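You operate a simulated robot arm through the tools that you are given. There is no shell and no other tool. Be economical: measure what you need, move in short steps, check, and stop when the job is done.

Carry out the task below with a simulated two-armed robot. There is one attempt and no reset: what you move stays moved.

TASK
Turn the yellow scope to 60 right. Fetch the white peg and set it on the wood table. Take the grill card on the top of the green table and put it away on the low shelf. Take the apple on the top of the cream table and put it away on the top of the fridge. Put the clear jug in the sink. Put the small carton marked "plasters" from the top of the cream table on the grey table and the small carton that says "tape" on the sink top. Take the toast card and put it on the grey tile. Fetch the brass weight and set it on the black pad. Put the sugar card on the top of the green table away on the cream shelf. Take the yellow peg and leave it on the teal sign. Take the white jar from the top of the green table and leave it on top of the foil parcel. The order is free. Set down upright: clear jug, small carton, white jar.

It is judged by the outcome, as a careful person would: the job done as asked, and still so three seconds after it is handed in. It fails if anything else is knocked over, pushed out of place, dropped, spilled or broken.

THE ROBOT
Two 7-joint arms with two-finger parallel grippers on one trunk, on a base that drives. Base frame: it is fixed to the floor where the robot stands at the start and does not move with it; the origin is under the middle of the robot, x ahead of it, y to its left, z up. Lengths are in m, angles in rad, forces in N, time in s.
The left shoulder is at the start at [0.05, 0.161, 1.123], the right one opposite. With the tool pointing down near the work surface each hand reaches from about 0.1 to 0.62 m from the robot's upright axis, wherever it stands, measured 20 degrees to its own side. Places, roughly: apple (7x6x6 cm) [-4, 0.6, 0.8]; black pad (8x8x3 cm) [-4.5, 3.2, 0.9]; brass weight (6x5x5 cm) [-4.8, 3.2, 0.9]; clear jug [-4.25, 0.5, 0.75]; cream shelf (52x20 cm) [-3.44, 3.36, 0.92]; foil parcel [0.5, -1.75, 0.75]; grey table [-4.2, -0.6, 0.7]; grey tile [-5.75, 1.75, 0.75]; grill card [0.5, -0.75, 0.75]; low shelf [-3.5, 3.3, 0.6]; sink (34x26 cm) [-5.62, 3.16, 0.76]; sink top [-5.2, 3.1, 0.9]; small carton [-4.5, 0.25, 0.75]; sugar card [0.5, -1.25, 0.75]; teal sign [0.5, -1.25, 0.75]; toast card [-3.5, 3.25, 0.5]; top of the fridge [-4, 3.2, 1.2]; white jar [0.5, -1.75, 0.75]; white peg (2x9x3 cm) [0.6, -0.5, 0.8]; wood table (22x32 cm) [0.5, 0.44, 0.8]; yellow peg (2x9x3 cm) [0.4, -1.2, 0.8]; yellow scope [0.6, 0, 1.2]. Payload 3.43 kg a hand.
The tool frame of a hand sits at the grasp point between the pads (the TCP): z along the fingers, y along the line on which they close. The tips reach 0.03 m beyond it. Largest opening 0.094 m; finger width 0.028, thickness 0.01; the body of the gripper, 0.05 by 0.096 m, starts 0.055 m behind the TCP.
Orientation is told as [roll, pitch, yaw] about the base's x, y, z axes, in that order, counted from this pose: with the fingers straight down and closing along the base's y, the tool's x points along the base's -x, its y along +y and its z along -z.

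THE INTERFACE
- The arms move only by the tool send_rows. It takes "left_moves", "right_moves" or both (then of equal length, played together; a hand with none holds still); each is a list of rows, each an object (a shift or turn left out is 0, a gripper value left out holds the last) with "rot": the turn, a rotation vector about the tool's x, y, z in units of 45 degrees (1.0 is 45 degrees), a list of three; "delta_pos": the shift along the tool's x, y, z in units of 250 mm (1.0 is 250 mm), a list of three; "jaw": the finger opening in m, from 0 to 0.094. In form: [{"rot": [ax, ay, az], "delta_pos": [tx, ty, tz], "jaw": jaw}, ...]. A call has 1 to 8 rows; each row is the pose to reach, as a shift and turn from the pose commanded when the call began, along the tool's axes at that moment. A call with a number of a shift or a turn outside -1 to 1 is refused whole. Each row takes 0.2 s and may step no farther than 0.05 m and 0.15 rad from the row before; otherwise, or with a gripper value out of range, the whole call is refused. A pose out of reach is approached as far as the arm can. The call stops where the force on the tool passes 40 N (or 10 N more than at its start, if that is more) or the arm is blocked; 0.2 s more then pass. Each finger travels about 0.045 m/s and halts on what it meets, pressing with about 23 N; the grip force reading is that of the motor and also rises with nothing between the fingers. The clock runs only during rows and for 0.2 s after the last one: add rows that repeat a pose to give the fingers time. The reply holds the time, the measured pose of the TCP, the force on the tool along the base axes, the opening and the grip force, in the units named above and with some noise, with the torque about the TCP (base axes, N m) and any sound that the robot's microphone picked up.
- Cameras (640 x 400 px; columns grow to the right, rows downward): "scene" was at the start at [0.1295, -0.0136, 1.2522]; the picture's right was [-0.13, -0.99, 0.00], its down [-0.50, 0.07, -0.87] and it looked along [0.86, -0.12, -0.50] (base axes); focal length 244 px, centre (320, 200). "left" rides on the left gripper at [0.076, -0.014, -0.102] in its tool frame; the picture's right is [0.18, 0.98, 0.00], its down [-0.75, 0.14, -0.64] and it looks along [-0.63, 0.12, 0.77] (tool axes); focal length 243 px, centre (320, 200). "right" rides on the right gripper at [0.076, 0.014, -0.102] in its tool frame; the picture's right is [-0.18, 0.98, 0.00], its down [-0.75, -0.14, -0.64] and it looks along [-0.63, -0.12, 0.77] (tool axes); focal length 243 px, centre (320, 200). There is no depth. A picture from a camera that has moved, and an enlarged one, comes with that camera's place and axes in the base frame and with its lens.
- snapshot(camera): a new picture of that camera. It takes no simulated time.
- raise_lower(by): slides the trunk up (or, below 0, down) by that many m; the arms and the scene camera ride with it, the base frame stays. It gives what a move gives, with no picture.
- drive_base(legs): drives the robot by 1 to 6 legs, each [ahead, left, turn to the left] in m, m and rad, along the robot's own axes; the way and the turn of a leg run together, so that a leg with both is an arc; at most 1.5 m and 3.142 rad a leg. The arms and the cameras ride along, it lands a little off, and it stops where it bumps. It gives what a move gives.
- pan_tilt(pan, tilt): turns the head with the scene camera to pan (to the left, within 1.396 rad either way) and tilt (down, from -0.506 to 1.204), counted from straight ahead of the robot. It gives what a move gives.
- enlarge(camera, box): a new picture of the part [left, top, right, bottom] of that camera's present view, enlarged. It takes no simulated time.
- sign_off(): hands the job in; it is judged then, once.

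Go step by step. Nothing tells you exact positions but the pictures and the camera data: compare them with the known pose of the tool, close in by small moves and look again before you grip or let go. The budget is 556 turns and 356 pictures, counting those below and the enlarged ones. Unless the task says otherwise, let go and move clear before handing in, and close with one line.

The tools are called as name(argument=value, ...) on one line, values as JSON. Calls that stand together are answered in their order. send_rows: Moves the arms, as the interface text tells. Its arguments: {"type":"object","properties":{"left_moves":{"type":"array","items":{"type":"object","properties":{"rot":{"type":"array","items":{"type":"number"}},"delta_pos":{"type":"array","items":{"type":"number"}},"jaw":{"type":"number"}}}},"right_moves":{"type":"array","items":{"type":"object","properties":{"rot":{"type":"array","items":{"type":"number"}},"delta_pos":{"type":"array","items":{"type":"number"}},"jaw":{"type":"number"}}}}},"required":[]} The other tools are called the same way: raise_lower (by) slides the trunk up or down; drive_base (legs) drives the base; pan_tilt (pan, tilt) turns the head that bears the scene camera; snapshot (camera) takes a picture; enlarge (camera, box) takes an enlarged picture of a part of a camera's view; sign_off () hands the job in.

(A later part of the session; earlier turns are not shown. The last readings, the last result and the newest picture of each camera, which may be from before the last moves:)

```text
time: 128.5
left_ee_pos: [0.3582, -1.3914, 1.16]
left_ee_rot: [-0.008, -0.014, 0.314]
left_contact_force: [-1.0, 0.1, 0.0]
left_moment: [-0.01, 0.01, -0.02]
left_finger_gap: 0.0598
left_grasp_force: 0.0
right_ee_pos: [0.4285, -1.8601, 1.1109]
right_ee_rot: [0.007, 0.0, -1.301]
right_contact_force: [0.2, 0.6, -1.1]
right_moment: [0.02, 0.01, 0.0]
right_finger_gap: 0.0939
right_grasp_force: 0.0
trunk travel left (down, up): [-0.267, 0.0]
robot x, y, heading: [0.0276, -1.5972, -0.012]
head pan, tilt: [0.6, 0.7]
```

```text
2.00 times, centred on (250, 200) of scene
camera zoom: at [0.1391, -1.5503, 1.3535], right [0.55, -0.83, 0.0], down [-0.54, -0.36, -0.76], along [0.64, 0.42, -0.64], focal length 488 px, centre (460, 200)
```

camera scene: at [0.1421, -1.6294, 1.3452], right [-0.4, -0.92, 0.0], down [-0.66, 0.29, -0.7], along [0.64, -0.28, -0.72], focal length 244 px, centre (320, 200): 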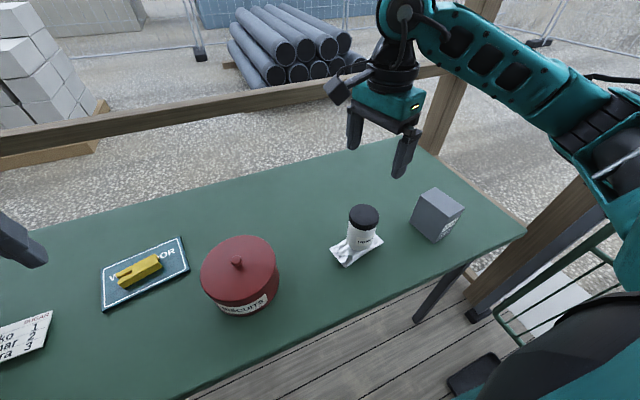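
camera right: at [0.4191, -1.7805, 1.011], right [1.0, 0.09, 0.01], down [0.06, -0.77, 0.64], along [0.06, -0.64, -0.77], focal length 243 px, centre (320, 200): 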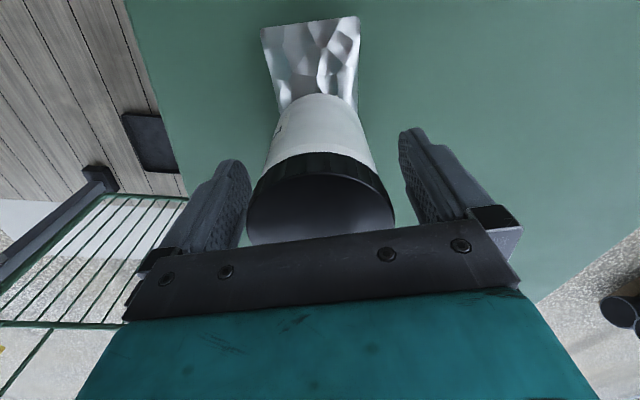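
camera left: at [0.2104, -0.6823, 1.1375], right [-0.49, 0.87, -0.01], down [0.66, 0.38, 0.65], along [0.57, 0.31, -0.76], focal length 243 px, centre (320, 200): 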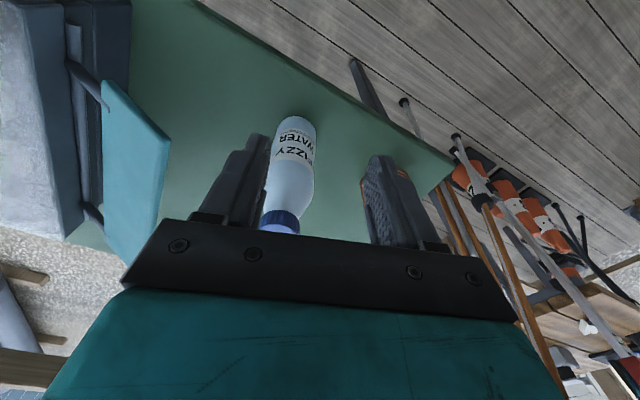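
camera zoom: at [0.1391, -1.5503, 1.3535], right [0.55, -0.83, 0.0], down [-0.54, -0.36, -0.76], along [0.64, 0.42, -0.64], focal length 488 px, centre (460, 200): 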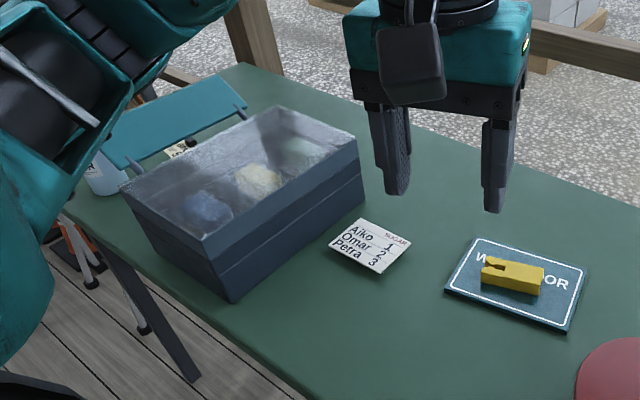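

All good on the table's right end. Next I inspect the sugar card with the left hand's camera.

drive_base(legs=[[0, 0.25, 0.012]])

enlarge(camera="left", box=[180, 60, 460, 240])

pan_tilt(pan=0.4, tilt=0.8)

snapshot(camera="scene")

```text
time: 131.4
left_ee_pos: [0.3585, -1.1325, 1.1606]
left_ee_rot: [-0.006, -0.015, 0.322]
left_contact_force: [0.4, 0.3, 0.6]
left_moment: [0.0, -0.03, 0.0]
left_finger_gap: 0.0599
left_grasp_force: 0.1
right_ee_pos: [0.4328, -1.6, 1.1095]
right_ee_rot: [0.006, 0.001, -1.29]
right_contact_force: [-0.1, 0.7, 0.6]
right_moment: [-0.01, 0.0, 0.02]
right_finger_gap: 0.094
right_grasp_force: 0.1
trunk travel left (down, up): [-0.267, 0.0]
robot x, y, heading: [0.0331, -1.3404, -0.006]
head pan, tilt: [0.6, 0.7]
```

```text
2.22 times, centred on (320, 150) of left
camera zoom: at [0.2887, -1.1707, 1.2626], right [-0.49, 0.87, -0.01], down [0.66, 0.37, 0.65], along [0.57, 0.31, -0.76], focal length 539 px, centre (320, 311)
```

zoom: 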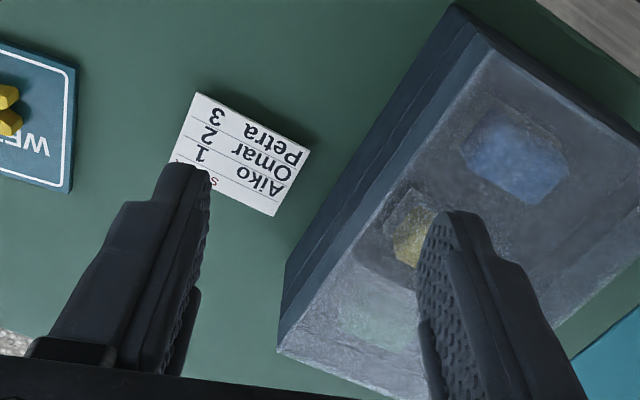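

```text
time: 132.1
left_ee_pos: [0.3586, -1.1325, 1.16]
left_ee_rot: [-0.007, -0.015, 0.321]
left_contact_force: [0.7, -0.4, -0.1]
left_moment: [0.02, 0.01, 0.0]
left_finger_gap: 0.0601
left_grasp_force: 0.1
right_ee_pos: [0.4333, -1.5993, 1.11]
right_ee_rot: [0.009, -0.001, -1.292]
right_contact_force: [0.4, 0.4, 0.5]
right_moment: [-0.03, 0.02, -0.04]
right_finger_gap: 0.094
right_grasp_force: 0.0
trunk travel left (down, up): [-0.267, 0.0]
robot x, y, heading: [0.0315, -1.3378, -0.009]
head pan, tilt: [0.4, 0.799]
```

```text
269 pictures are left
camera scene: at [0.1454, -1.3102, 1.3453], right [0.38, -0.92, 0.0], down [-0.66, -0.28, -0.7], along [0.64, 0.27, -0.72], focal length 244 px, centre (320, 200)
```

scene: 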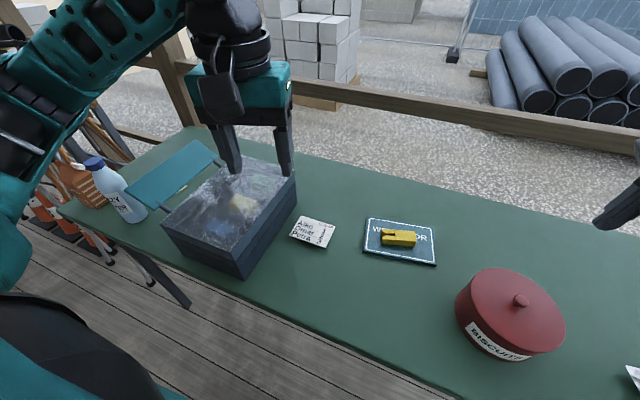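

I'm unsure how the card sits, so I back off, lower the trunk and look at both cards from a shallow angle.

drive_base(legs=[[-0.7, 0.2, 0]])

raise_lower(by=-0.26)

pan_tilt(pan=0.0, tilt=0.25)

snapshot(camera="scene")

```text
time: 136.1
left_ee_pos: [-0.3383, -0.9272, 1.1589]
left_ee_rot: [-0.006, -0.015, 0.31]
left_contact_force: [0.2, -0.2, 0.1]
left_moment: [0.0, 0.02, 0.0]
left_finger_gap: 0.0599
left_grasp_force: 0.1
right_ee_pos: [-0.2683, -1.3964, 1.1104]
right_ee_rot: [0.007, 0.0, -1.304]
right_contact_force: [-0.3, 1.1, -0.2]
right_moment: [0.0, -0.01, 0.07]
right_finger_gap: 0.0942
right_grasp_force: 0.1
trunk travel left (down, up): [-0.267, 0.0]
robot x, y, heading: [-0.6664, -1.1326, -0.02]
head pan, tilt: [0.4, 0.799]
```

```text
time: 138.8
left_ee_pos: [-0.3369, -0.9292, 0.9001]
left_ee_rot: [-0.008, -0.014, 0.312]
left_contact_force: [-0.3, -0.4, 1.2]
left_moment: [0.01, -0.01, -0.04]
left_finger_gap: 0.06
left_grasp_force: 0.1
right_ee_pos: [-0.2692, -1.3961, 0.8499]
right_ee_rot: [0.006, 0.003, -1.304]
right_contact_force: [-0.1, -0.2, -0.2]
right_moment: [0.0, 0.0, 0.01]
right_finger_gap: 0.0944
right_grasp_force: 0.1
trunk travel left (down, up): [-0.007, 0.26]
robot x, y, heading: [-0.669, -1.1311, -0.02]
head pan, tilt: [0.4, 0.799]
```

```text
time: 139.7
left_ee_pos: [-0.3376, -0.9289, 0.9]
left_ee_rot: [-0.008, -0.013, 0.311]
left_contact_force: [0.0, 0.2, 1.1]
left_moment: [0.0, -0.01, 0.0]
left_finger_gap: 0.0599
left_grasp_force: 0.0
right_ee_pos: [-0.2671, -1.3968, 0.8503]
right_ee_rot: [0.007, 0.001, -1.304]
right_contact_force: [0.1, -0.7, -0.1]
right_moment: [0.0, 0.02, -0.01]
right_finger_gap: 0.0942
right_grasp_force: 0.0
trunk travel left (down, up): [-0.007, 0.26]
robot x, y, heading: [-0.6682, -1.1321, -0.023]
head pan, tilt: [0.0, 0.25]
```

```text
268 pictures are left
camera scene: at [-0.5343, -1.1346, 1.1342], right [-0.02, -1.0, 0.0], down [-0.25, 0.0, -0.97], along [0.97, -0.02, -0.25], focal length 244 px, centre (320, 200)
```

scene: 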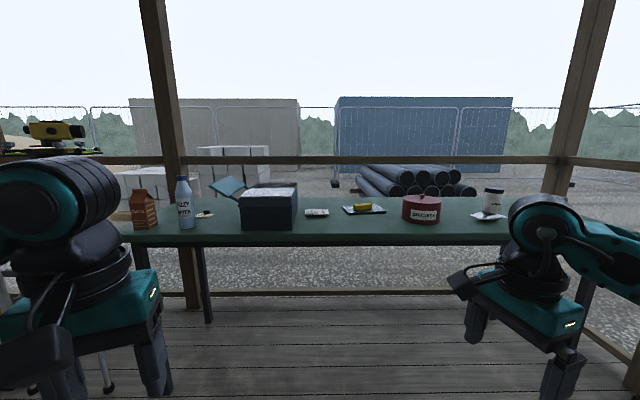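

enlarge(camera="scene", box=[280, 190, 360, 240])

enlarge(camera="scene", box=[165, 190, 245, 240])

```text
8.00 times, centred on (320, 215) of scene
camera zoom: at [-0.5343, -1.1346, 1.1342], right [-0.02, -1.0, 0.0], down [-0.25, 0.0, -0.97], along [0.97, -0.02, -0.25], focal length 1952 px, centre (320, 80)
```

zoom: 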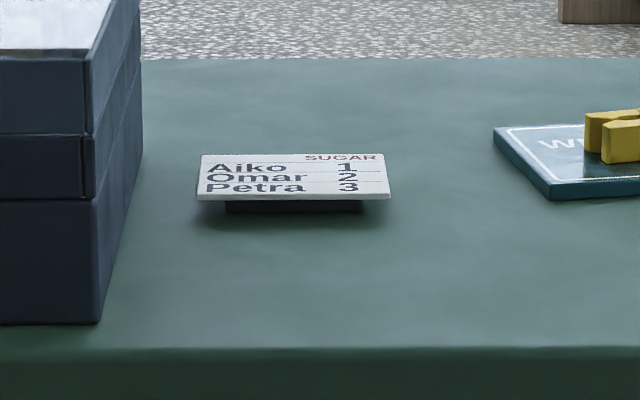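

```text
8.00 times, centred on (205, 215) of scene
camera zoom: at [-0.5343, -1.1346, 1.1342], right [-0.02, -1.0, 0.0], down [-0.25, 0.0, -0.97], along [0.97, -0.02, -0.25], focal length 1952 px, centre (1240, 80)
```

zoom: 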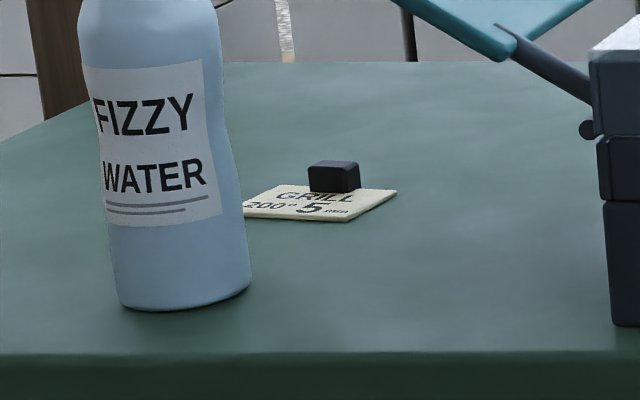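

The sugar card sits on a small dark foot, and the grill card has a black knob on top. I'll take the grill card's knob with the left hand tilted from the left side, away from the bottle; first I raise the trunk and drive over.

raise_lower(by=0.26)

drive_base(legs=[[0, 0.44, 0.023], [0.7, 0, 0]])

pan_tilt(pan=0.2, tilt=0.8)

snapshot(camera="scene")

```text
time: 142.4
left_ee_pos: [-0.3378, -0.9282, 1.1602]
left_ee_rot: [-0.007, -0.014, 0.311]
left_contact_force: [-0.3, 0.5, 0.0]
left_moment: [-0.01, -0.05, 0.0]
left_finger_gap: 0.0598
left_grasp_force: 0.0
right_ee_pos: [-0.2679, -1.3965, 1.1095]
right_ee_rot: [0.007, -0.002, -1.304]
right_contact_force: [-0.7, -0.6, 0.8]
right_moment: [-0.01, -0.01, 0.02]
right_finger_gap: 0.0941
right_grasp_force: 0.1
trunk travel left (down, up): [-0.267, 0.0]
robot x, y, heading: [-0.6673, -1.133, -0.017]
head pan, tilt: [0.0, 0.25]
```

```text
time: 150.4
left_ee_pos: [0.3821, -0.4661, 1.1601]
left_ee_rot: [-0.008, -0.014, 0.343]
left_contact_force: [0.1, 0.2, -0.5]
left_moment: [0.03, 0.03, -0.02]
left_finger_gap: 0.06
left_grasp_force: 0.0
right_ee_pos: [0.467, -0.931, 1.1095]
right_ee_rot: [0.007, 0.0, -1.273]
right_contact_force: [0.7, -0.1, -0.2]
right_moment: [0.02, 0.01, -0.01]
right_finger_gap: 0.0939
right_grasp_force: 0.0
trunk travel left (down, up): [-0.267, 0.0]
robot x, y, heading: [0.0572, -0.6769, 0.018]
head pan, tilt: [0.0, 0.25]
```

```text
time: 151.3
left_ee_pos: [0.3833, -0.4655, 1.16]
left_ee_rot: [-0.006, -0.015, 0.343]
left_contact_force: [-0.3, 0.6, 0.1]
left_moment: [-0.01, -0.03, -0.02]
left_finger_gap: 0.0601
left_grasp_force: 0.0
right_ee_pos: [0.4671, -0.9315, 1.1096]
right_ee_rot: [0.006, -0.001, -1.273]
right_contact_force: [-0.3, -1.1, 0.4]
right_moment: [0.02, 0.01, -0.02]
right_finger_gap: 0.0939
right_grasp_force: 0.0
trunk travel left (down, up): [-0.267, 0.0]
robot x, y, heading: [0.0606, -0.6759, 0.016]
head pan, tilt: [0.201, 0.799]
```

```text
265 pictures are left
camera scene: at [0.1775, -0.6622, 1.3453], right [0.21, -0.98, 0.0], down [-0.7, -0.15, -0.7], along [0.68, 0.15, -0.72], focal length 244 px, centre (320, 200)
```

scene: 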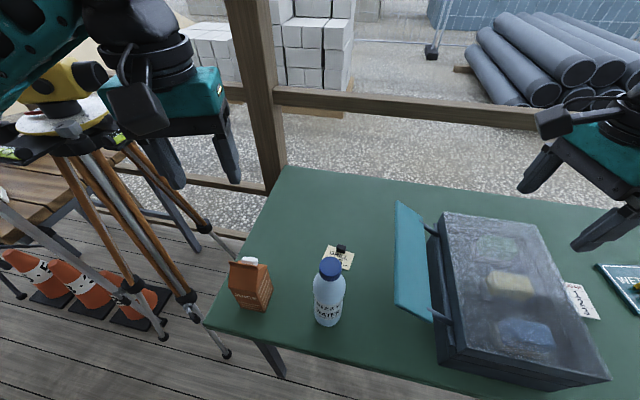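

send_rows(left_moves=[{"delta_pos": [-0.085, -0.055, 0], "rot": [0, 0, 0.17]}, {"delta_pos": [-0.17, -0.11, 0], "rot": [0, 0, 0.34]}, {"delta_pos": [-0.255, -0.165, 0], "rot": [0, 0, 0.51]}, {"delta_pos": [-0.34, -0.22, 0], "rot": [0, 0, 0.68]}, {"delta_pos": [-0.425, -0.275, 0], "rot": [0, 0, 0.85]}, {"delta_pos": [-0.507, -0.33, 0], "rot": [0, 0, 1.0]}])

send_rows(left_moves=[{"rot": [0, 0, 0.18]}, {"rot": [0, 0, 0.36]}, {"rot": [0, 0, 0.54]}, {"rot": [0, 0, 0.72]}, {"rot": [0, 0, 0.9]}, {"rot": [0, 0, 1.0]}])

send_rows(left_moves=[{"rot": [0, 0, 0.18]}, {"rot": [0, 0, 0.35]}, {"rot": [0, 0, 0.44]}])

snapshot(camera="left")

snapshot(camera="scene")

```text
time: 152.8
left_ee_pos: [0.5289, -0.5018, 1.1608]
left_ee_rot: [0.007, -0.015, -0.445]
left_contact_force: [-0.9, 0.2, 1.3]
left_moment: [-0.01, -0.02, 0.01]
left_finger_gap: 0.0598
left_grasp_force: 0.1
right_ee_pos: [0.4678, -0.9311, 1.1097]
right_ee_rot: [0.006, 0.0, -1.272]
right_contact_force: [-0.5, -0.7, -0.1]
right_moment: [0.0, 0.0, 0.0]
right_finger_gap: 0.0941
right_grasp_force: 0.1
trunk travel left (down, up): [-0.267, 0.0]
robot x, y, heading: [0.0601, -0.6806, 0.014]
head pan, tilt: [0.201, 0.799]
```

```text
time: 154.2
left_ee_pos: [0.53, -0.5012, 1.1624]
left_ee_rot: [0.014, -0.006, -1.229]
left_contact_force: [0.4, -0.4, -0.4]
left_moment: [0.02, -0.01, 0.01]
left_finger_gap: 0.06
left_grasp_force: 0.1
right_ee_pos: [0.4662, -0.9295, 1.1094]
right_ee_rot: [0.007, 0.0, -1.273]
right_contact_force: [-0.2, 0.4, -0.6]
right_moment: [-0.03, -0.02, -0.03]
right_finger_gap: 0.0939
right_grasp_force: 0.2
trunk travel left (down, up): [-0.267, 0.0]
robot x, y, heading: [0.0558, -0.6826, 0.015]
head pan, tilt: [0.201, 0.799]
```

```text
time: 154.9
left_ee_pos: [0.53, -0.4986, 1.1621]
left_ee_rot: [0.015, -0.001, -1.577]
left_contact_force: [0.1, 0.1, -1.0]
left_moment: [0.0, -0.02, 0.0]
left_finger_gap: 0.0599
left_grasp_force: 0.0
right_ee_pos: [0.4674, -0.9308, 1.1104]
right_ee_rot: [0.007, 0.0, -1.274]
right_contact_force: [0.5, -0.2, -0.2]
right_moment: [-0.02, 0.0, -0.01]
right_finger_gap: 0.0941
right_grasp_force: 0.0
trunk travel left (down, up): [-0.267, 0.0]
robot x, y, heading: [0.0571, -0.6771, 0.013]
head pan, tilt: [0.201, 0.799]
```

```text
264 pictures are left
camera left: at [0.513, -0.4236, 1.2656], right [0.98, 0.18, 0.01], down [0.13, -0.75, 0.65], along [0.13, -0.63, -0.76], focal length 243 px, centre (320, 200)
```

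left: 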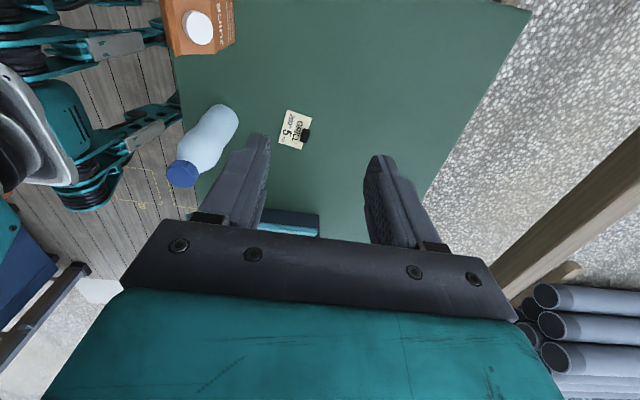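

```text
263 pictures are left
camera scene: at [0.1775, -0.6622, 1.3452], right [0.21, -0.98, 0.0], down [-0.7, -0.15, -0.7], along [0.68, 0.15, -0.72], focal length 244 px, centre (320, 200)
```

scene: 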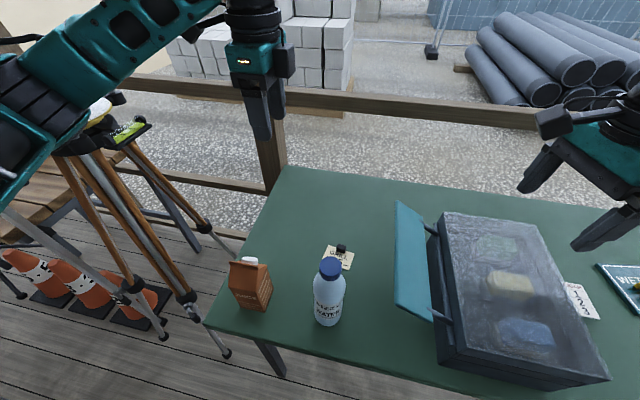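

send_rows(left_moves=[{"delta_pos": [-0.06, 0, 0.0], "rot": [0, -0.18, 0]}, {"delta_pos": [-0.12, 0, 0.1], "rot": [0, -0.36, 0]}, {"delta_pos": [-0.18, 0, 0.28], "rot": [0, -0.54, 0]}, {"delta_pos": [-0.24, 0, 0.46], "rot": [0, -0.7, 0]}, {"delta_pos": [-0.29, -0.01, 0.62], "rot": [0, -0.778, 0]}, {"delta_pos": [-0.326, -0.012, 0.78], "rot": [0, -0.778, 0]}])

snapshot(camera="left")

snapshot(camera="scene")

```text
time: 156.3
left_ee_pos: [0.5256, -0.5829, 0.9667]
left_ee_rot: [0.02, -0.614, -1.585]
left_contact_force: [0.2, -0.4, 0.1]
left_moment: [-0.03, -0.01, -0.02]
left_finger_gap: 0.0599
left_grasp_force: 0.2
right_ee_pos: [0.4659, -0.9327, 1.1096]
right_ee_rot: [0.006, 0.0, -1.272]
right_contact_force: [0.2, 0.4, 0.7]
right_moment: [-0.02, -0.02, 0.04]
right_finger_gap: 0.094
right_grasp_force: 0.1
trunk travel left (down, up): [-0.267, 0.0]
robot x, y, heading: [0.0602, -0.6752, 0.013]
head pan, tilt: [0.201, 0.799]
```

```text
262 pictures are left
camera left: at [0.5098, -0.4617, 1.0072], right [0.98, 0.15, -0.09], down [0.12, -0.25, 0.96], along [0.12, -0.96, -0.26], focal length 243 px, centre (320, 200)
```

left: 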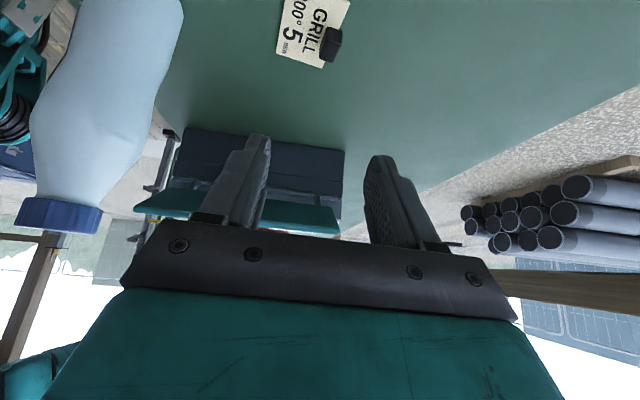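

```text
261 pictures are left
camera scene: at [0.1775, -0.6622, 1.3453], right [0.21, -0.98, 0.0], down [-0.7, -0.15, -0.7], along [0.68, 0.15, -0.72], focal length 244 px, centre (320, 200)
```

scene: 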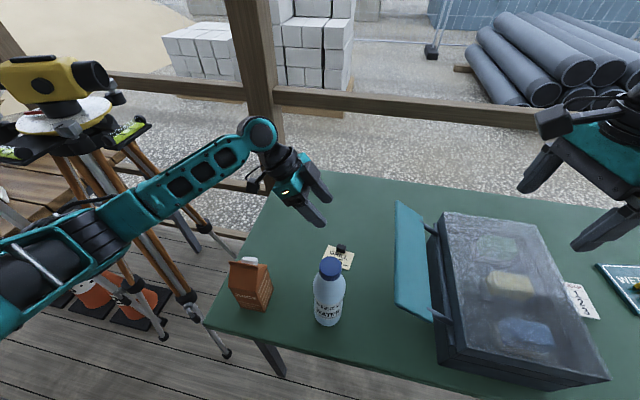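

send_rows(left_moves=[{"delta_pos": [0.052, 0.015, 0.105], "rot": [0.05, 0, 0.073]}, {"delta_pos": [0.104, 0.03, 0.21], "rot": [0.1, 0, 0.146]}, {"delta_pos": [0.157, 0.044, 0.315], "rot": [0.153, 0, 0.219]}])

snapshot(camera="left")

enlarge(camera="scene", box=[260, 170, 400, 290])

```text
time: 157.2
left_ee_pos: [0.5409, -0.6, 0.8799]
left_ee_rot: [0.018, -0.608, -1.798]
left_contact_force: [-0.2, 0.0, -0.2]
left_moment: [-0.02, -0.04, 0.0]
left_finger_gap: 0.0603
left_grasp_force: 0.0
right_ee_pos: [0.4656, -0.9304, 1.11]
right_ee_rot: [0.006, 0.0, -1.272]
right_contact_force: [-0.5, 0.0, -0.5]
right_moment: [-0.01, -0.02, 0.01]
right_finger_gap: 0.0941
right_grasp_force: 0.1
trunk travel left (down, up): [-0.267, 0.0]
robot x, y, heading: [0.0604, -0.6778, 0.011]
head pan, tilt: [0.201, 0.799]
```

```text
260 pictures are left
camera left: at [0.5519, -0.4782, 0.9208], right [0.99, -0.06, -0.09], down [0.07, -0.27, 0.96], along [-0.08, -0.96, -0.27], focal length 243 px, centre (320, 200)
```

left: 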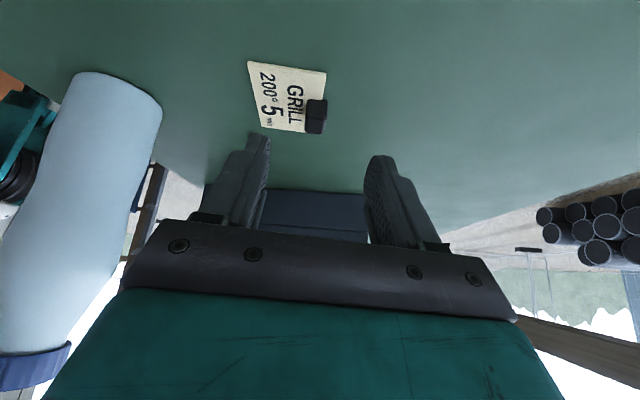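

```text
3.33 times, centred on (330, 230) of scene
camera zoom: at [0.1777, -0.6624, 1.3452], right [0.21, -0.98, 0.0], down [-0.7, -0.15, -0.7], along [0.68, 0.15, -0.72], focal length 813 px, centre (287, 100)
```

zoom: 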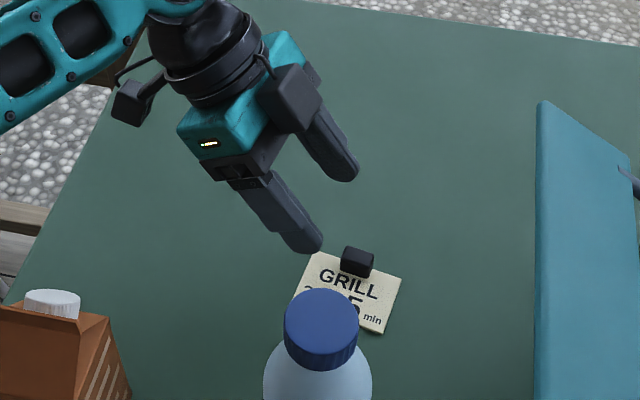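

send_rows(left_moves=[{"delta_pos": [0.01, -0.004, 0.06], "jaw": 0.05}, {"delta_pos": [0.02, -0.008, 0.12], "jaw": 0.045}, {"delta_pos": [0.028, -0.01, 0.165], "jaw": 0.045}])

snapshot(camera="left")

enlarge(camera="scene", box=[290, 190, 390, 280])

```text
time: 157.9
left_ee_pos: [0.5363, -0.6147, 0.8425]
left_ee_rot: [0.02, -0.61, -1.794]
left_contact_force: [0.4, 0.0, 0.8]
left_moment: [0.01, -0.01, 0.0]
left_finger_gap: 0.0451
left_grasp_force: 0.1
right_ee_pos: [0.4669, -0.931, 1.1092]
right_ee_rot: [0.009, -0.001, -1.272]
right_contact_force: [0.8, 0.0, 0.2]
right_moment: [-0.01, 0.0, -0.03]
right_finger_gap: 0.0941
right_grasp_force: 0.0
trunk travel left (down, up): [-0.267, 0.0]
robot x, y, heading: [0.06, -0.6794, 0.015]
head pan, tilt: [0.201, 0.799]
```

```text
258 pictures are left
camera left: at [0.5467, -0.4931, 0.8836], right [0.99, -0.06, -0.09], down [0.07, -0.27, 0.96], along [-0.08, -0.96, -0.27], focal length 243 px, centre (320, 200)
```

left: 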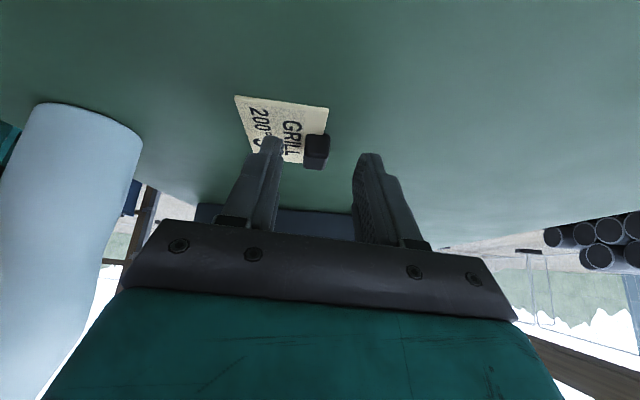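

```text
4.44 times, centred on (340, 235) of scene
camera zoom: at [0.1775, -0.6622, 1.3452], right [0.21, -0.98, 0.0], down [-0.7, -0.15, -0.7], along [0.68, 0.15, -0.72], focal length 1084 px, centre (231, 44)
```

zoom: 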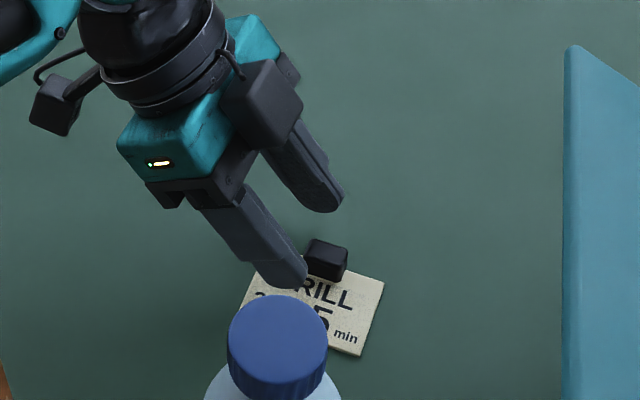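

send_rows(left_moves=[{"delta_pos": [-0.01, -0.006, 0.025]}, {"delta_pos": [-0.023, -0.011, 0.053]}, {"delta_pos": [-0.023, -0.011, 0.053]}])

snapshot(camera="left")

enlarge(camera="scene", box=[290, 190, 390, 280])

```text
time: 158.8
left_ee_pos: [0.5301, -0.6246, 0.8354]
left_ee_rot: [0.021, -0.608, -1.795]
left_contact_force: [0.1, 1.0, 4.1]
left_moment: [0.01, 0.1, -0.03]
left_finger_gap: 0.0446
left_grasp_force: 0.2
right_ee_pos: [0.4658, -0.9312, 1.11]
right_ee_rot: [0.008, 0.0, -1.272]
right_contact_force: [-1.2, 0.0, 0.4]
right_moment: [-0.02, -0.02, -0.01]
right_finger_gap: 0.0943
right_grasp_force: 0.0
trunk travel left (down, up): [-0.267, 0.0]
robot x, y, heading: [0.0602, -0.6814, 0.02]
head pan, tilt: [0.201, 0.799]
```

```text
256 pictures are left
camera left: at [0.5409, -0.5034, 0.8767], right [0.99, -0.06, -0.09], down [0.07, -0.27, 0.96], along [-0.08, -0.96, -0.26], focal length 243 px, centre (320, 200)
```

left: 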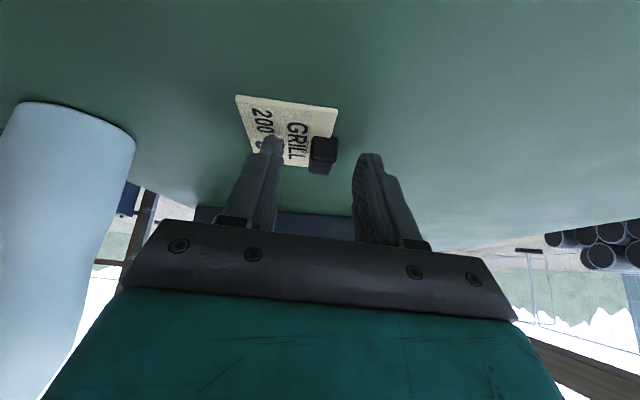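

```text
4.44 times, centred on (340, 235) of scene
camera zoom: at [0.1772, -0.6621, 1.3453], right [0.21, -0.98, 0.0], down [-0.7, -0.15, -0.7], along [0.68, 0.15, -0.72], focal length 1084 px, centre (231, 44)
```

zoom: 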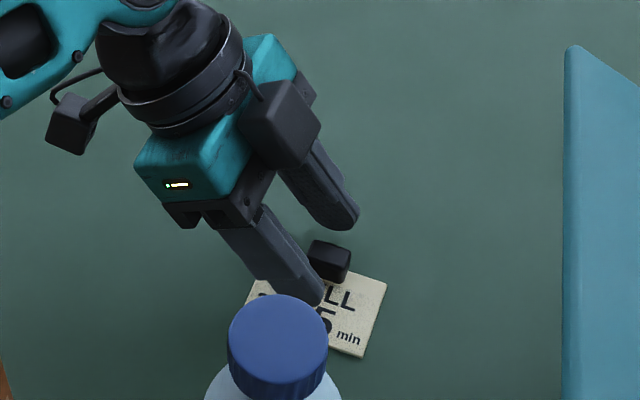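

send_rows(left_moves=[{"delta_pos": [-0.023, 0, 0.008]}, {"delta_pos": [-0.023, 0, 0.008], "jaw": 0.03}, {"delta_pos": [-0.023, 0, 0.008], "jaw": 0.01}, {"delta_pos": [-0.023, 0, 0.008], "jaw": 0.0}, {"delta_pos": [-0.023, 0, 0.008], "jaw": 0.0}, {"delta_pos": [-0.023, 0, 0.008], "jaw": 0.0}])

snapshot(camera="left")

enlarge(camera="scene", box=[290, 190, 390, 280])

```text
time: 160.2
left_ee_pos: [0.5296, -0.6291, 0.8381]
left_ee_rot: [0.019, -0.609, -1.794]
left_contact_force: [-0.3, 0.3, 0.0]
left_moment: [0.0, 0.0, 0.04]
left_finger_gap: 0.0149
left_grasp_force: 23.1
right_ee_pos: [0.4671, -0.9315, 1.1101]
right_ee_rot: [0.006, 0.0, -1.272]
right_contact_force: [-0.3, 0.4, 0.3]
right_moment: [0.01, 0.03, -0.01]
right_finger_gap: 0.094
right_grasp_force: 0.0
trunk travel left (down, up): [-0.267, 0.0]
robot x, y, heading: [0.0563, -0.6799, 0.017]
head pan, tilt: [0.201, 0.799]
```

```text
254 pictures are left
camera left: at [0.5399, -0.5088, 0.8787], right [0.99, -0.06, -0.09], down [0.07, -0.27, 0.96], along [-0.08, -0.96, -0.27], focal length 243 px, centre (320, 200)
```

left: 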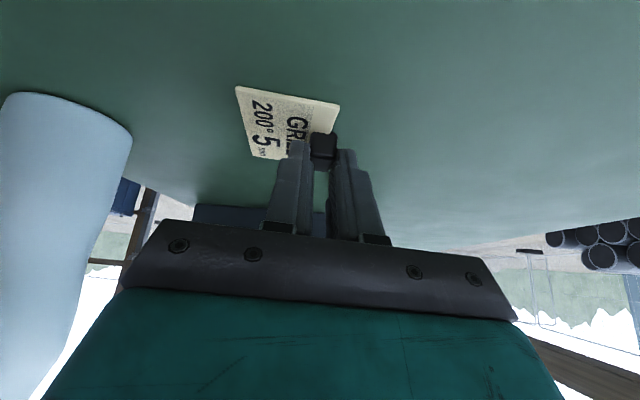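

```text
4.44 times, centred on (340, 235) of scene
camera zoom: at [0.1774, -0.6622, 1.3452], right [0.21, -0.98, 0.0], down [-0.7, -0.15, -0.7], along [0.68, 0.15, -0.72], focal length 1084 px, centre (231, 44)
```

zoom: 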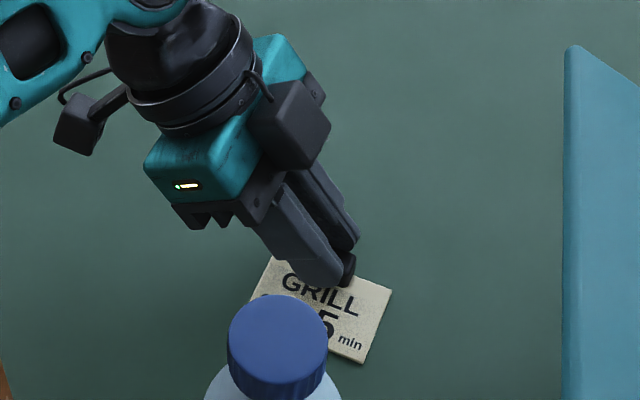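

Gripped, but only at the tips. I reopen, go a little deeper and close again.

send_rows(left_moves=[{"delta_pos": [0, 0, 0], "jaw": 0.035}, {"delta_pos": [0, 0, 0], "jaw": 0.035}, {"delta_pos": [-0.028, 0.004, 0.017], "jaw": 0.035}, {"delta_pos": [-0.028, 0.004, 0.017], "jaw": 0.01}, {"delta_pos": [-0.028, 0.004, 0.017], "jaw": 0.0}, {"delta_pos": [-0.028, 0.004, 0.017], "jaw": 0.0}, {"delta_pos": [-0.028, 0.004, 0.017], "jaw": 0.0}])

snapshot(camera="left")

enlarge(camera="scene", box=[290, 190, 390, 280])

```text
time: 161.8
left_ee_pos: [0.5288, -0.6389, 0.8395]
left_ee_rot: [0.02, -0.609, -1.793]
left_contact_force: [-0.6, -0.5, 1.1]
left_moment: [0.0, 0.04, -0.01]
left_finger_gap: 0.0147
left_grasp_force: 23.7
right_ee_pos: [0.4655, -0.9312, 1.1111]
right_ee_rot: [0.007, -0.001, -1.272]
right_contact_force: [0.1, 0.0, -1.1]
right_moment: [0.01, 0.02, 0.01]
right_finger_gap: 0.0938
right_grasp_force: 0.1
trunk travel left (down, up): [-0.267, 0.0]
robot x, y, heading: [0.06, -0.6777, 0.016]
head pan, tilt: [0.201, 0.799]
```

```text
252 pictures are left
camera left: at [0.5394, -0.5175, 0.8804], right [0.99, -0.06, -0.09], down [0.07, -0.27, 0.96], along [-0.08, -0.96, -0.27], focal length 243 px, centre (320, 200)
```

left: 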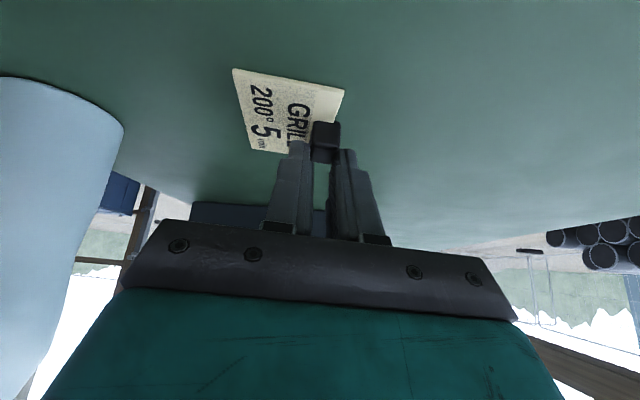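

```text
4.44 times, centred on (340, 235) of scene
camera zoom: at [0.1774, -0.6622, 1.3452], right [0.21, -0.98, 0.0], down [-0.7, -0.15, -0.7], along [0.68, 0.15, -0.72], focal length 1084 px, centre (231, 44)
```

zoom: 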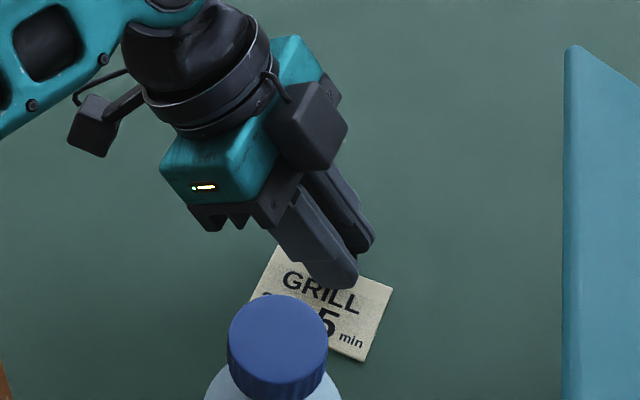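

send_rows(left_moves=[{"delta_pos": [0.01, 0, -0.014]}, {"delta_pos": [0.02, 0, -0.03]}, {"delta_pos": [0.04, 0, -0.06]}, {"delta_pos": [0.06, 0, -0.09]}])

snapshot(camera="left")

```text
time: 162.8
left_ee_pos: [0.5351, -0.6139, 0.846]
left_ee_rot: [0.019, -0.609, -1.794]
left_contact_force: [0.2, 0.1, 0.7]
left_moment: [0.01, 0.01, -0.01]
left_finger_gap: 0.0147
left_grasp_force: 23.2
right_ee_pos: [0.4659, -0.9314, 1.1089]
right_ee_rot: [0.006, 0.0, -1.272]
right_contact_force: [-0.9, -0.5, -0.9]
right_moment: [-0.03, 0.0, 0.0]
right_finger_gap: 0.094
right_grasp_force: 0.1
trunk travel left (down, up): [-0.267, 0.0]
robot x, y, heading: [0.061, -0.6758, 0.012]
head pan, tilt: [0.201, 0.799]
```

```text
250 pictures are left
camera left: at [0.5443, -0.4926, 0.8879], right [0.99, -0.06, -0.09], down [0.07, -0.27, 0.96], along [-0.08, -0.96, -0.27], focal length 243 px, centre (320, 200)
```

left: 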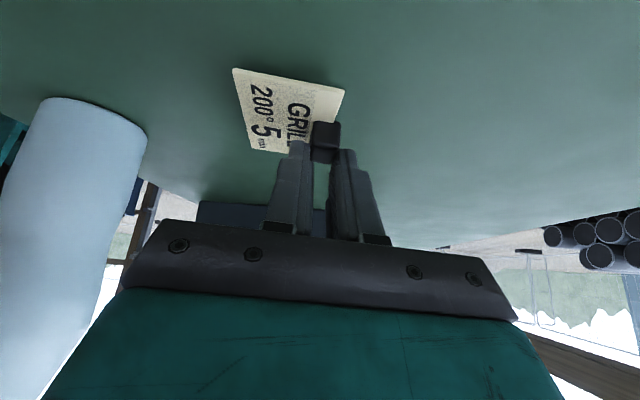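

The card follows the grip. I lift straight up slowly.

send_rows(left_moves=[{"delta_pos": [-0.045, 0, -0.065]}, {"delta_pos": [-0.1, 0, -0.145]}, {"delta_pos": [-0.17, 0, -0.245]}, {"delta_pos": [-0.24, 0, -0.345]}, {"delta_pos": [-0.31, 0, -0.446]}, {"delta_pos": [-0.38, 0, -0.546]}, {"delta_pos": [-0.457, 0, -0.657]}, {"delta_pos": [-0.457, 0, -0.657]}])

snapshot(camera="left")

snapshot(camera="scene")

```text
time: 164.6
left_ee_pos: [0.5275, -0.6123, 1.0475]
left_ee_rot: [0.021, -0.608, -1.793]
left_contact_force: [-0.7, -0.7, -0.3]
left_moment: [0.0, 0.0, 0.01]
left_finger_gap: 0.0148
left_grasp_force: 22.9
right_ee_pos: [0.4672, -0.9309, 1.11]
right_ee_rot: [0.006, 0.001, -1.273]
right_contact_force: [-0.9, 0.6, -0.7]
right_moment: [0.01, -0.02, -0.01]
right_finger_gap: 0.0938
right_grasp_force: 0.0
trunk travel left (down, up): [-0.267, 0.0]
robot x, y, heading: [0.0597, -0.6779, 0.014]
head pan, tilt: [0.201, 0.799]
```

```text
249 pictures are left
camera left: at [0.5376, -0.491, 1.0893], right [0.99, -0.06, -0.09], down [0.07, -0.27, 0.96], along [-0.08, -0.96, -0.27], focal length 243 px, centre (320, 200)
```

left: 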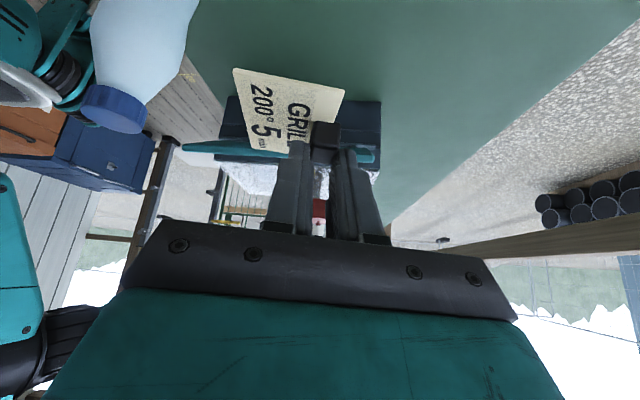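

```text
248 pictures are left
camera scene: at [0.1775, -0.6621, 1.3452], right [0.21, -0.98, 0.0], down [-0.7, -0.15, -0.7], along [0.68, 0.15, -0.72], focal length 244 px, centre (320, 200)
```

scene: 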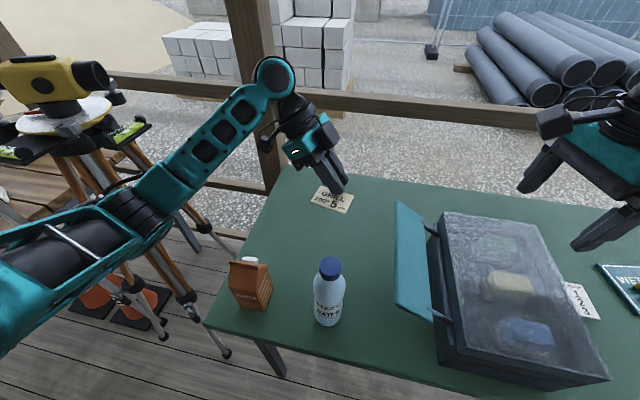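

Grill card is in the left hand. I raise and retract it, then go for the sugar card with the right hand.

send_rows(left_moves=[{"delta_pos": [0.008, -0.1, -0.1]}, {"delta_pos": [0.016, -0.21, -0.19]}, {"delta_pos": [0.024, -0.33, -0.28]}, {"delta_pos": [0.032, -0.45, -0.37]}, {"delta_pos": [0.04, -0.57, -0.45]}, {"delta_pos": [0.045, -0.69, -0.52]}])

drive_base(legs=[[0, -0.28, -0.014]])

send_rows(right_moves=[{"rot": [0, 0, -0.18]}, {"rot": [0, 0, -0.36]}, {"rot": [0, 0, -0.54]}, {"rot": [0, 0, -0.72]}, {"rot": [0, 0, -0.9]}, {"rot": [0, 0, -1.0]}])

send_rows(right_moves=[{"rot": [0, 0, -0.18]}, {"rot": [0, 0, -0.36]}, {"rot": [0, 0, -0.54]}, {"rot": [0, 0, -0.72]}, {"rot": [0, 0, -0.9]}, {"rot": [0, 0, -1.0]}])

send_rows(right_moves=[{"rot": [0, 0, -0.18]}, {"rot": [0, 0, -0.36]}, {"rot": [0, 0, -0.54]}, {"rot": [0, 0, -0.72]}, {"rot": [0, 0, -0.9]}, {"rot": [0, 0, -1.0]}])

snapshot(camera="scene")

```text
time: 165.9
left_ee_pos: [0.3748, -0.4942, 1.1451]
left_ee_rot: [0.019, -0.61, -1.795]
left_contact_force: [0.4, -1.0, 0.1]
left_moment: [0.0, -0.03, 0.03]
left_finger_gap: 0.0146
left_grasp_force: 22.9
right_ee_pos: [0.4662, -0.9316, 1.1101]
right_ee_rot: [0.005, 0.0, -1.272]
right_contact_force: [-0.6, -0.3, 0.8]
right_moment: [0.01, -0.02, -0.03]
right_finger_gap: 0.0941
right_grasp_force: 0.0
trunk travel left (down, up): [-0.267, 0.0]
robot x, y, heading: [0.0572, -0.6798, 0.017]
head pan, tilt: [0.201, 0.799]
```

```text
time: 169.0
left_ee_pos: [0.3802, -0.7833, 1.1454]
left_ee_rot: [0.02, -0.61, -1.808]
left_contact_force: [-1.0, 0.1, -0.6]
left_moment: [0.0, 0.01, 0.0]
left_finger_gap: 0.0148
left_grasp_force: 22.3
right_ee_pos: [0.4654, -1.2199, 1.1098]
right_ee_rot: [0.007, 0.001, -1.284]
right_contact_force: [-0.1, -0.2, -0.4]
right_moment: [0.0, 0.01, -0.01]
right_finger_gap: 0.0939
right_grasp_force: 0.0
trunk travel left (down, up): [-0.267, 0.0]
robot x, y, heading: [0.0633, -0.9611, 0.002]
head pan, tilt: [0.201, 0.799]
```

```text
time: 170.4
left_ee_pos: [0.3806, -0.7821, 1.1445]
left_ee_rot: [0.019, -0.608, -1.808]
left_contact_force: [-1.0, 0.1, -0.7]
left_moment: [-0.01, -0.04, 0.0]
left_finger_gap: 0.0148
left_grasp_force: 22.9
right_ee_pos: [0.466, -1.2196, 1.1097]
right_ee_rot: [0.005, -0.005, -0.499]
right_contact_force: [-0.1, 0.3, 0.6]
right_moment: [0.02, 0.0, 0.04]
right_finger_gap: 0.0937
right_grasp_force: 0.1
trunk travel left (down, up): [-0.267, 0.0]
robot x, y, heading: [0.0597, -0.9623, -0.002]
head pan, tilt: [0.201, 0.799]
```

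```text
time: 171.8
left_ee_pos: [0.3819, -0.7828, 1.1451]
left_ee_rot: [0.018, -0.611, -1.806]
left_contact_force: [0.1, -0.1, 0.6]
left_moment: [-0.03, 0.02, -0.01]
left_finger_gap: 0.0145
left_grasp_force: 22.9
right_ee_pos: [0.4648, -1.2194, 1.1092]
right_ee_rot: [0.0, -0.006, 0.286]
right_contact_force: [-0.2, -0.3, 0.8]
right_moment: [-0.01, 0.02, -0.01]
right_finger_gap: 0.0942
right_grasp_force: 0.1
trunk travel left (down, up): [-0.267, 0.0]
robot x, y, heading: [0.0577, -0.9593, -0.002]
head pan, tilt: [0.201, 0.799]
```

```text
time: 173.2
left_ee_pos: [0.3811, -0.7821, 1.1449]
left_ee_rot: [0.018, -0.609, -1.807]
left_contact_force: [0.0, 0.3, -0.2]
left_moment: [0.02, 0.01, 0.02]
left_finger_gap: 0.0146
left_grasp_force: 23.2
right_ee_pos: [0.4574, -1.1971, 1.1083]
right_ee_rot: [-0.004, -0.005, 0.899]
right_contact_force: [0.5, -0.9, 0.3]
right_moment: [0.05, 0.01, -0.02]
right_finger_gap: 0.0941
right_grasp_force: 0.0
right hand out of reach, approached as far as the arm can: row 5, 6
trunk travel left (down, up): [-0.267, 0.0]
robot x, y, heading: [0.0605, -0.9611, -0.003]
head pan, tilt: [0.201, 0.799]
```

```text
247 pictures are left
camera scene: at [0.1796, -0.9472, 1.3452], right [0.2, -0.98, 0.0], down [-0.7, -0.14, -0.7], along [0.68, 0.14, -0.72], focal length 244 px, centre (320, 200)
```

scene: 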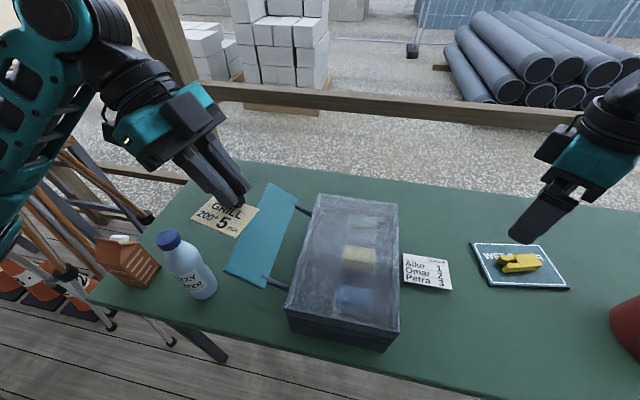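

The right wrist can't turn that far; I go back the other way to −90° and will lean the hand so its camera clears the toolbox.

send_rows(right_moves=[{"rot": [0, 0, 0.18]}, {"rot": [0, 0, 0.36]}, {"rot": [0, 0, 0.54]}, {"rot": [0, 0, 0.72]}, {"rot": [0, 0, 0.9]}, {"rot": [0, 0, 1.0]}])

send_rows(right_moves=[{"rot": [0, 0, 0.18]}, {"rot": [0, 0, 0.36]}, {"rot": [0, 0, 0.54]}, {"rot": [0, 0, 0.72]}, {"rot": [0, 0, 0.9]}, {"rot": [0, 0, 1.0]}])

send_rows(right_moves=[{"rot": [0, 0, 0.18]}, {"rot": [0, 0, 0.36]}, {"rot": [0, 0, 0.54]}, {"rot": [0, 0, 0.72]}, {"rot": [0, 0, 0.9]}, {"rot": [0, 0, 1.0]}])

```text
time: 174.6
left_ee_pos: [0.3794, -0.7824, 1.1447]
left_ee_rot: [0.018, -0.61, -1.808]
left_contact_force: [0.2, 0.0, 0.2]
left_moment: [0.03, 0.01, 0.0]
left_finger_gap: 0.0146
left_grasp_force: 23.5
right_ee_pos: [0.4583, -1.1967, 1.1068]
right_ee_rot: [-0.001, -0.009, 0.11]
right_contact_force: [0.4, -0.2, 0.1]
right_moment: [0.03, -0.02, 0.01]
right_finger_gap: 0.0938
right_grasp_force: 0.0
trunk travel left (down, up): [-0.267, 0.0]
robot x, y, heading: [0.0628, -0.962, -0.002]
head pan, tilt: [0.201, 0.799]
```

```text
time: 176.0
left_ee_pos: [0.3804, -0.7819, 1.1448]
left_ee_rot: [0.02, -0.61, -1.808]
left_contact_force: [-0.3, 0.3, -1.0]
left_moment: [0.01, -0.01, 0.03]
left_finger_gap: 0.0147
left_grasp_force: 23.6
right_ee_pos: [0.4586, -1.1971, 1.1065]
right_ee_rot: [0.006, -0.004, -0.676]
right_contact_force: [0.0, 0.5, -0.3]
right_moment: [0.01, 0.0, 0.03]
right_finger_gap: 0.0942
right_grasp_force: 0.1
trunk travel left (down, up): [-0.267, 0.0]
robot x, y, heading: [0.0611, -0.9598, -0.005]
head pan, tilt: [0.201, 0.799]
```

```text
time: 177.4
left_ee_pos: [0.3803, -0.7824, 1.1441]
left_ee_rot: [0.018, -0.608, -1.806]
left_contact_force: [-1.2, 0.8, -0.3]
left_moment: [-0.01, -0.07, -0.01]
left_finger_gap: 0.0147
left_grasp_force: 22.8
right_ee_pos: [0.4587, -1.1963, 1.1068]
right_ee_rot: [0.005, 0.001, -1.463]
right_contact_force: [-0.5, -0.4, -0.9]
right_moment: [0.05, -0.01, -0.03]
right_finger_gap: 0.0941
right_grasp_force: 0.0
trunk travel left (down, up): [-0.267, 0.0]
robot x, y, heading: [0.0615, -0.9623, 0.002]
head pan, tilt: [0.201, 0.799]
```

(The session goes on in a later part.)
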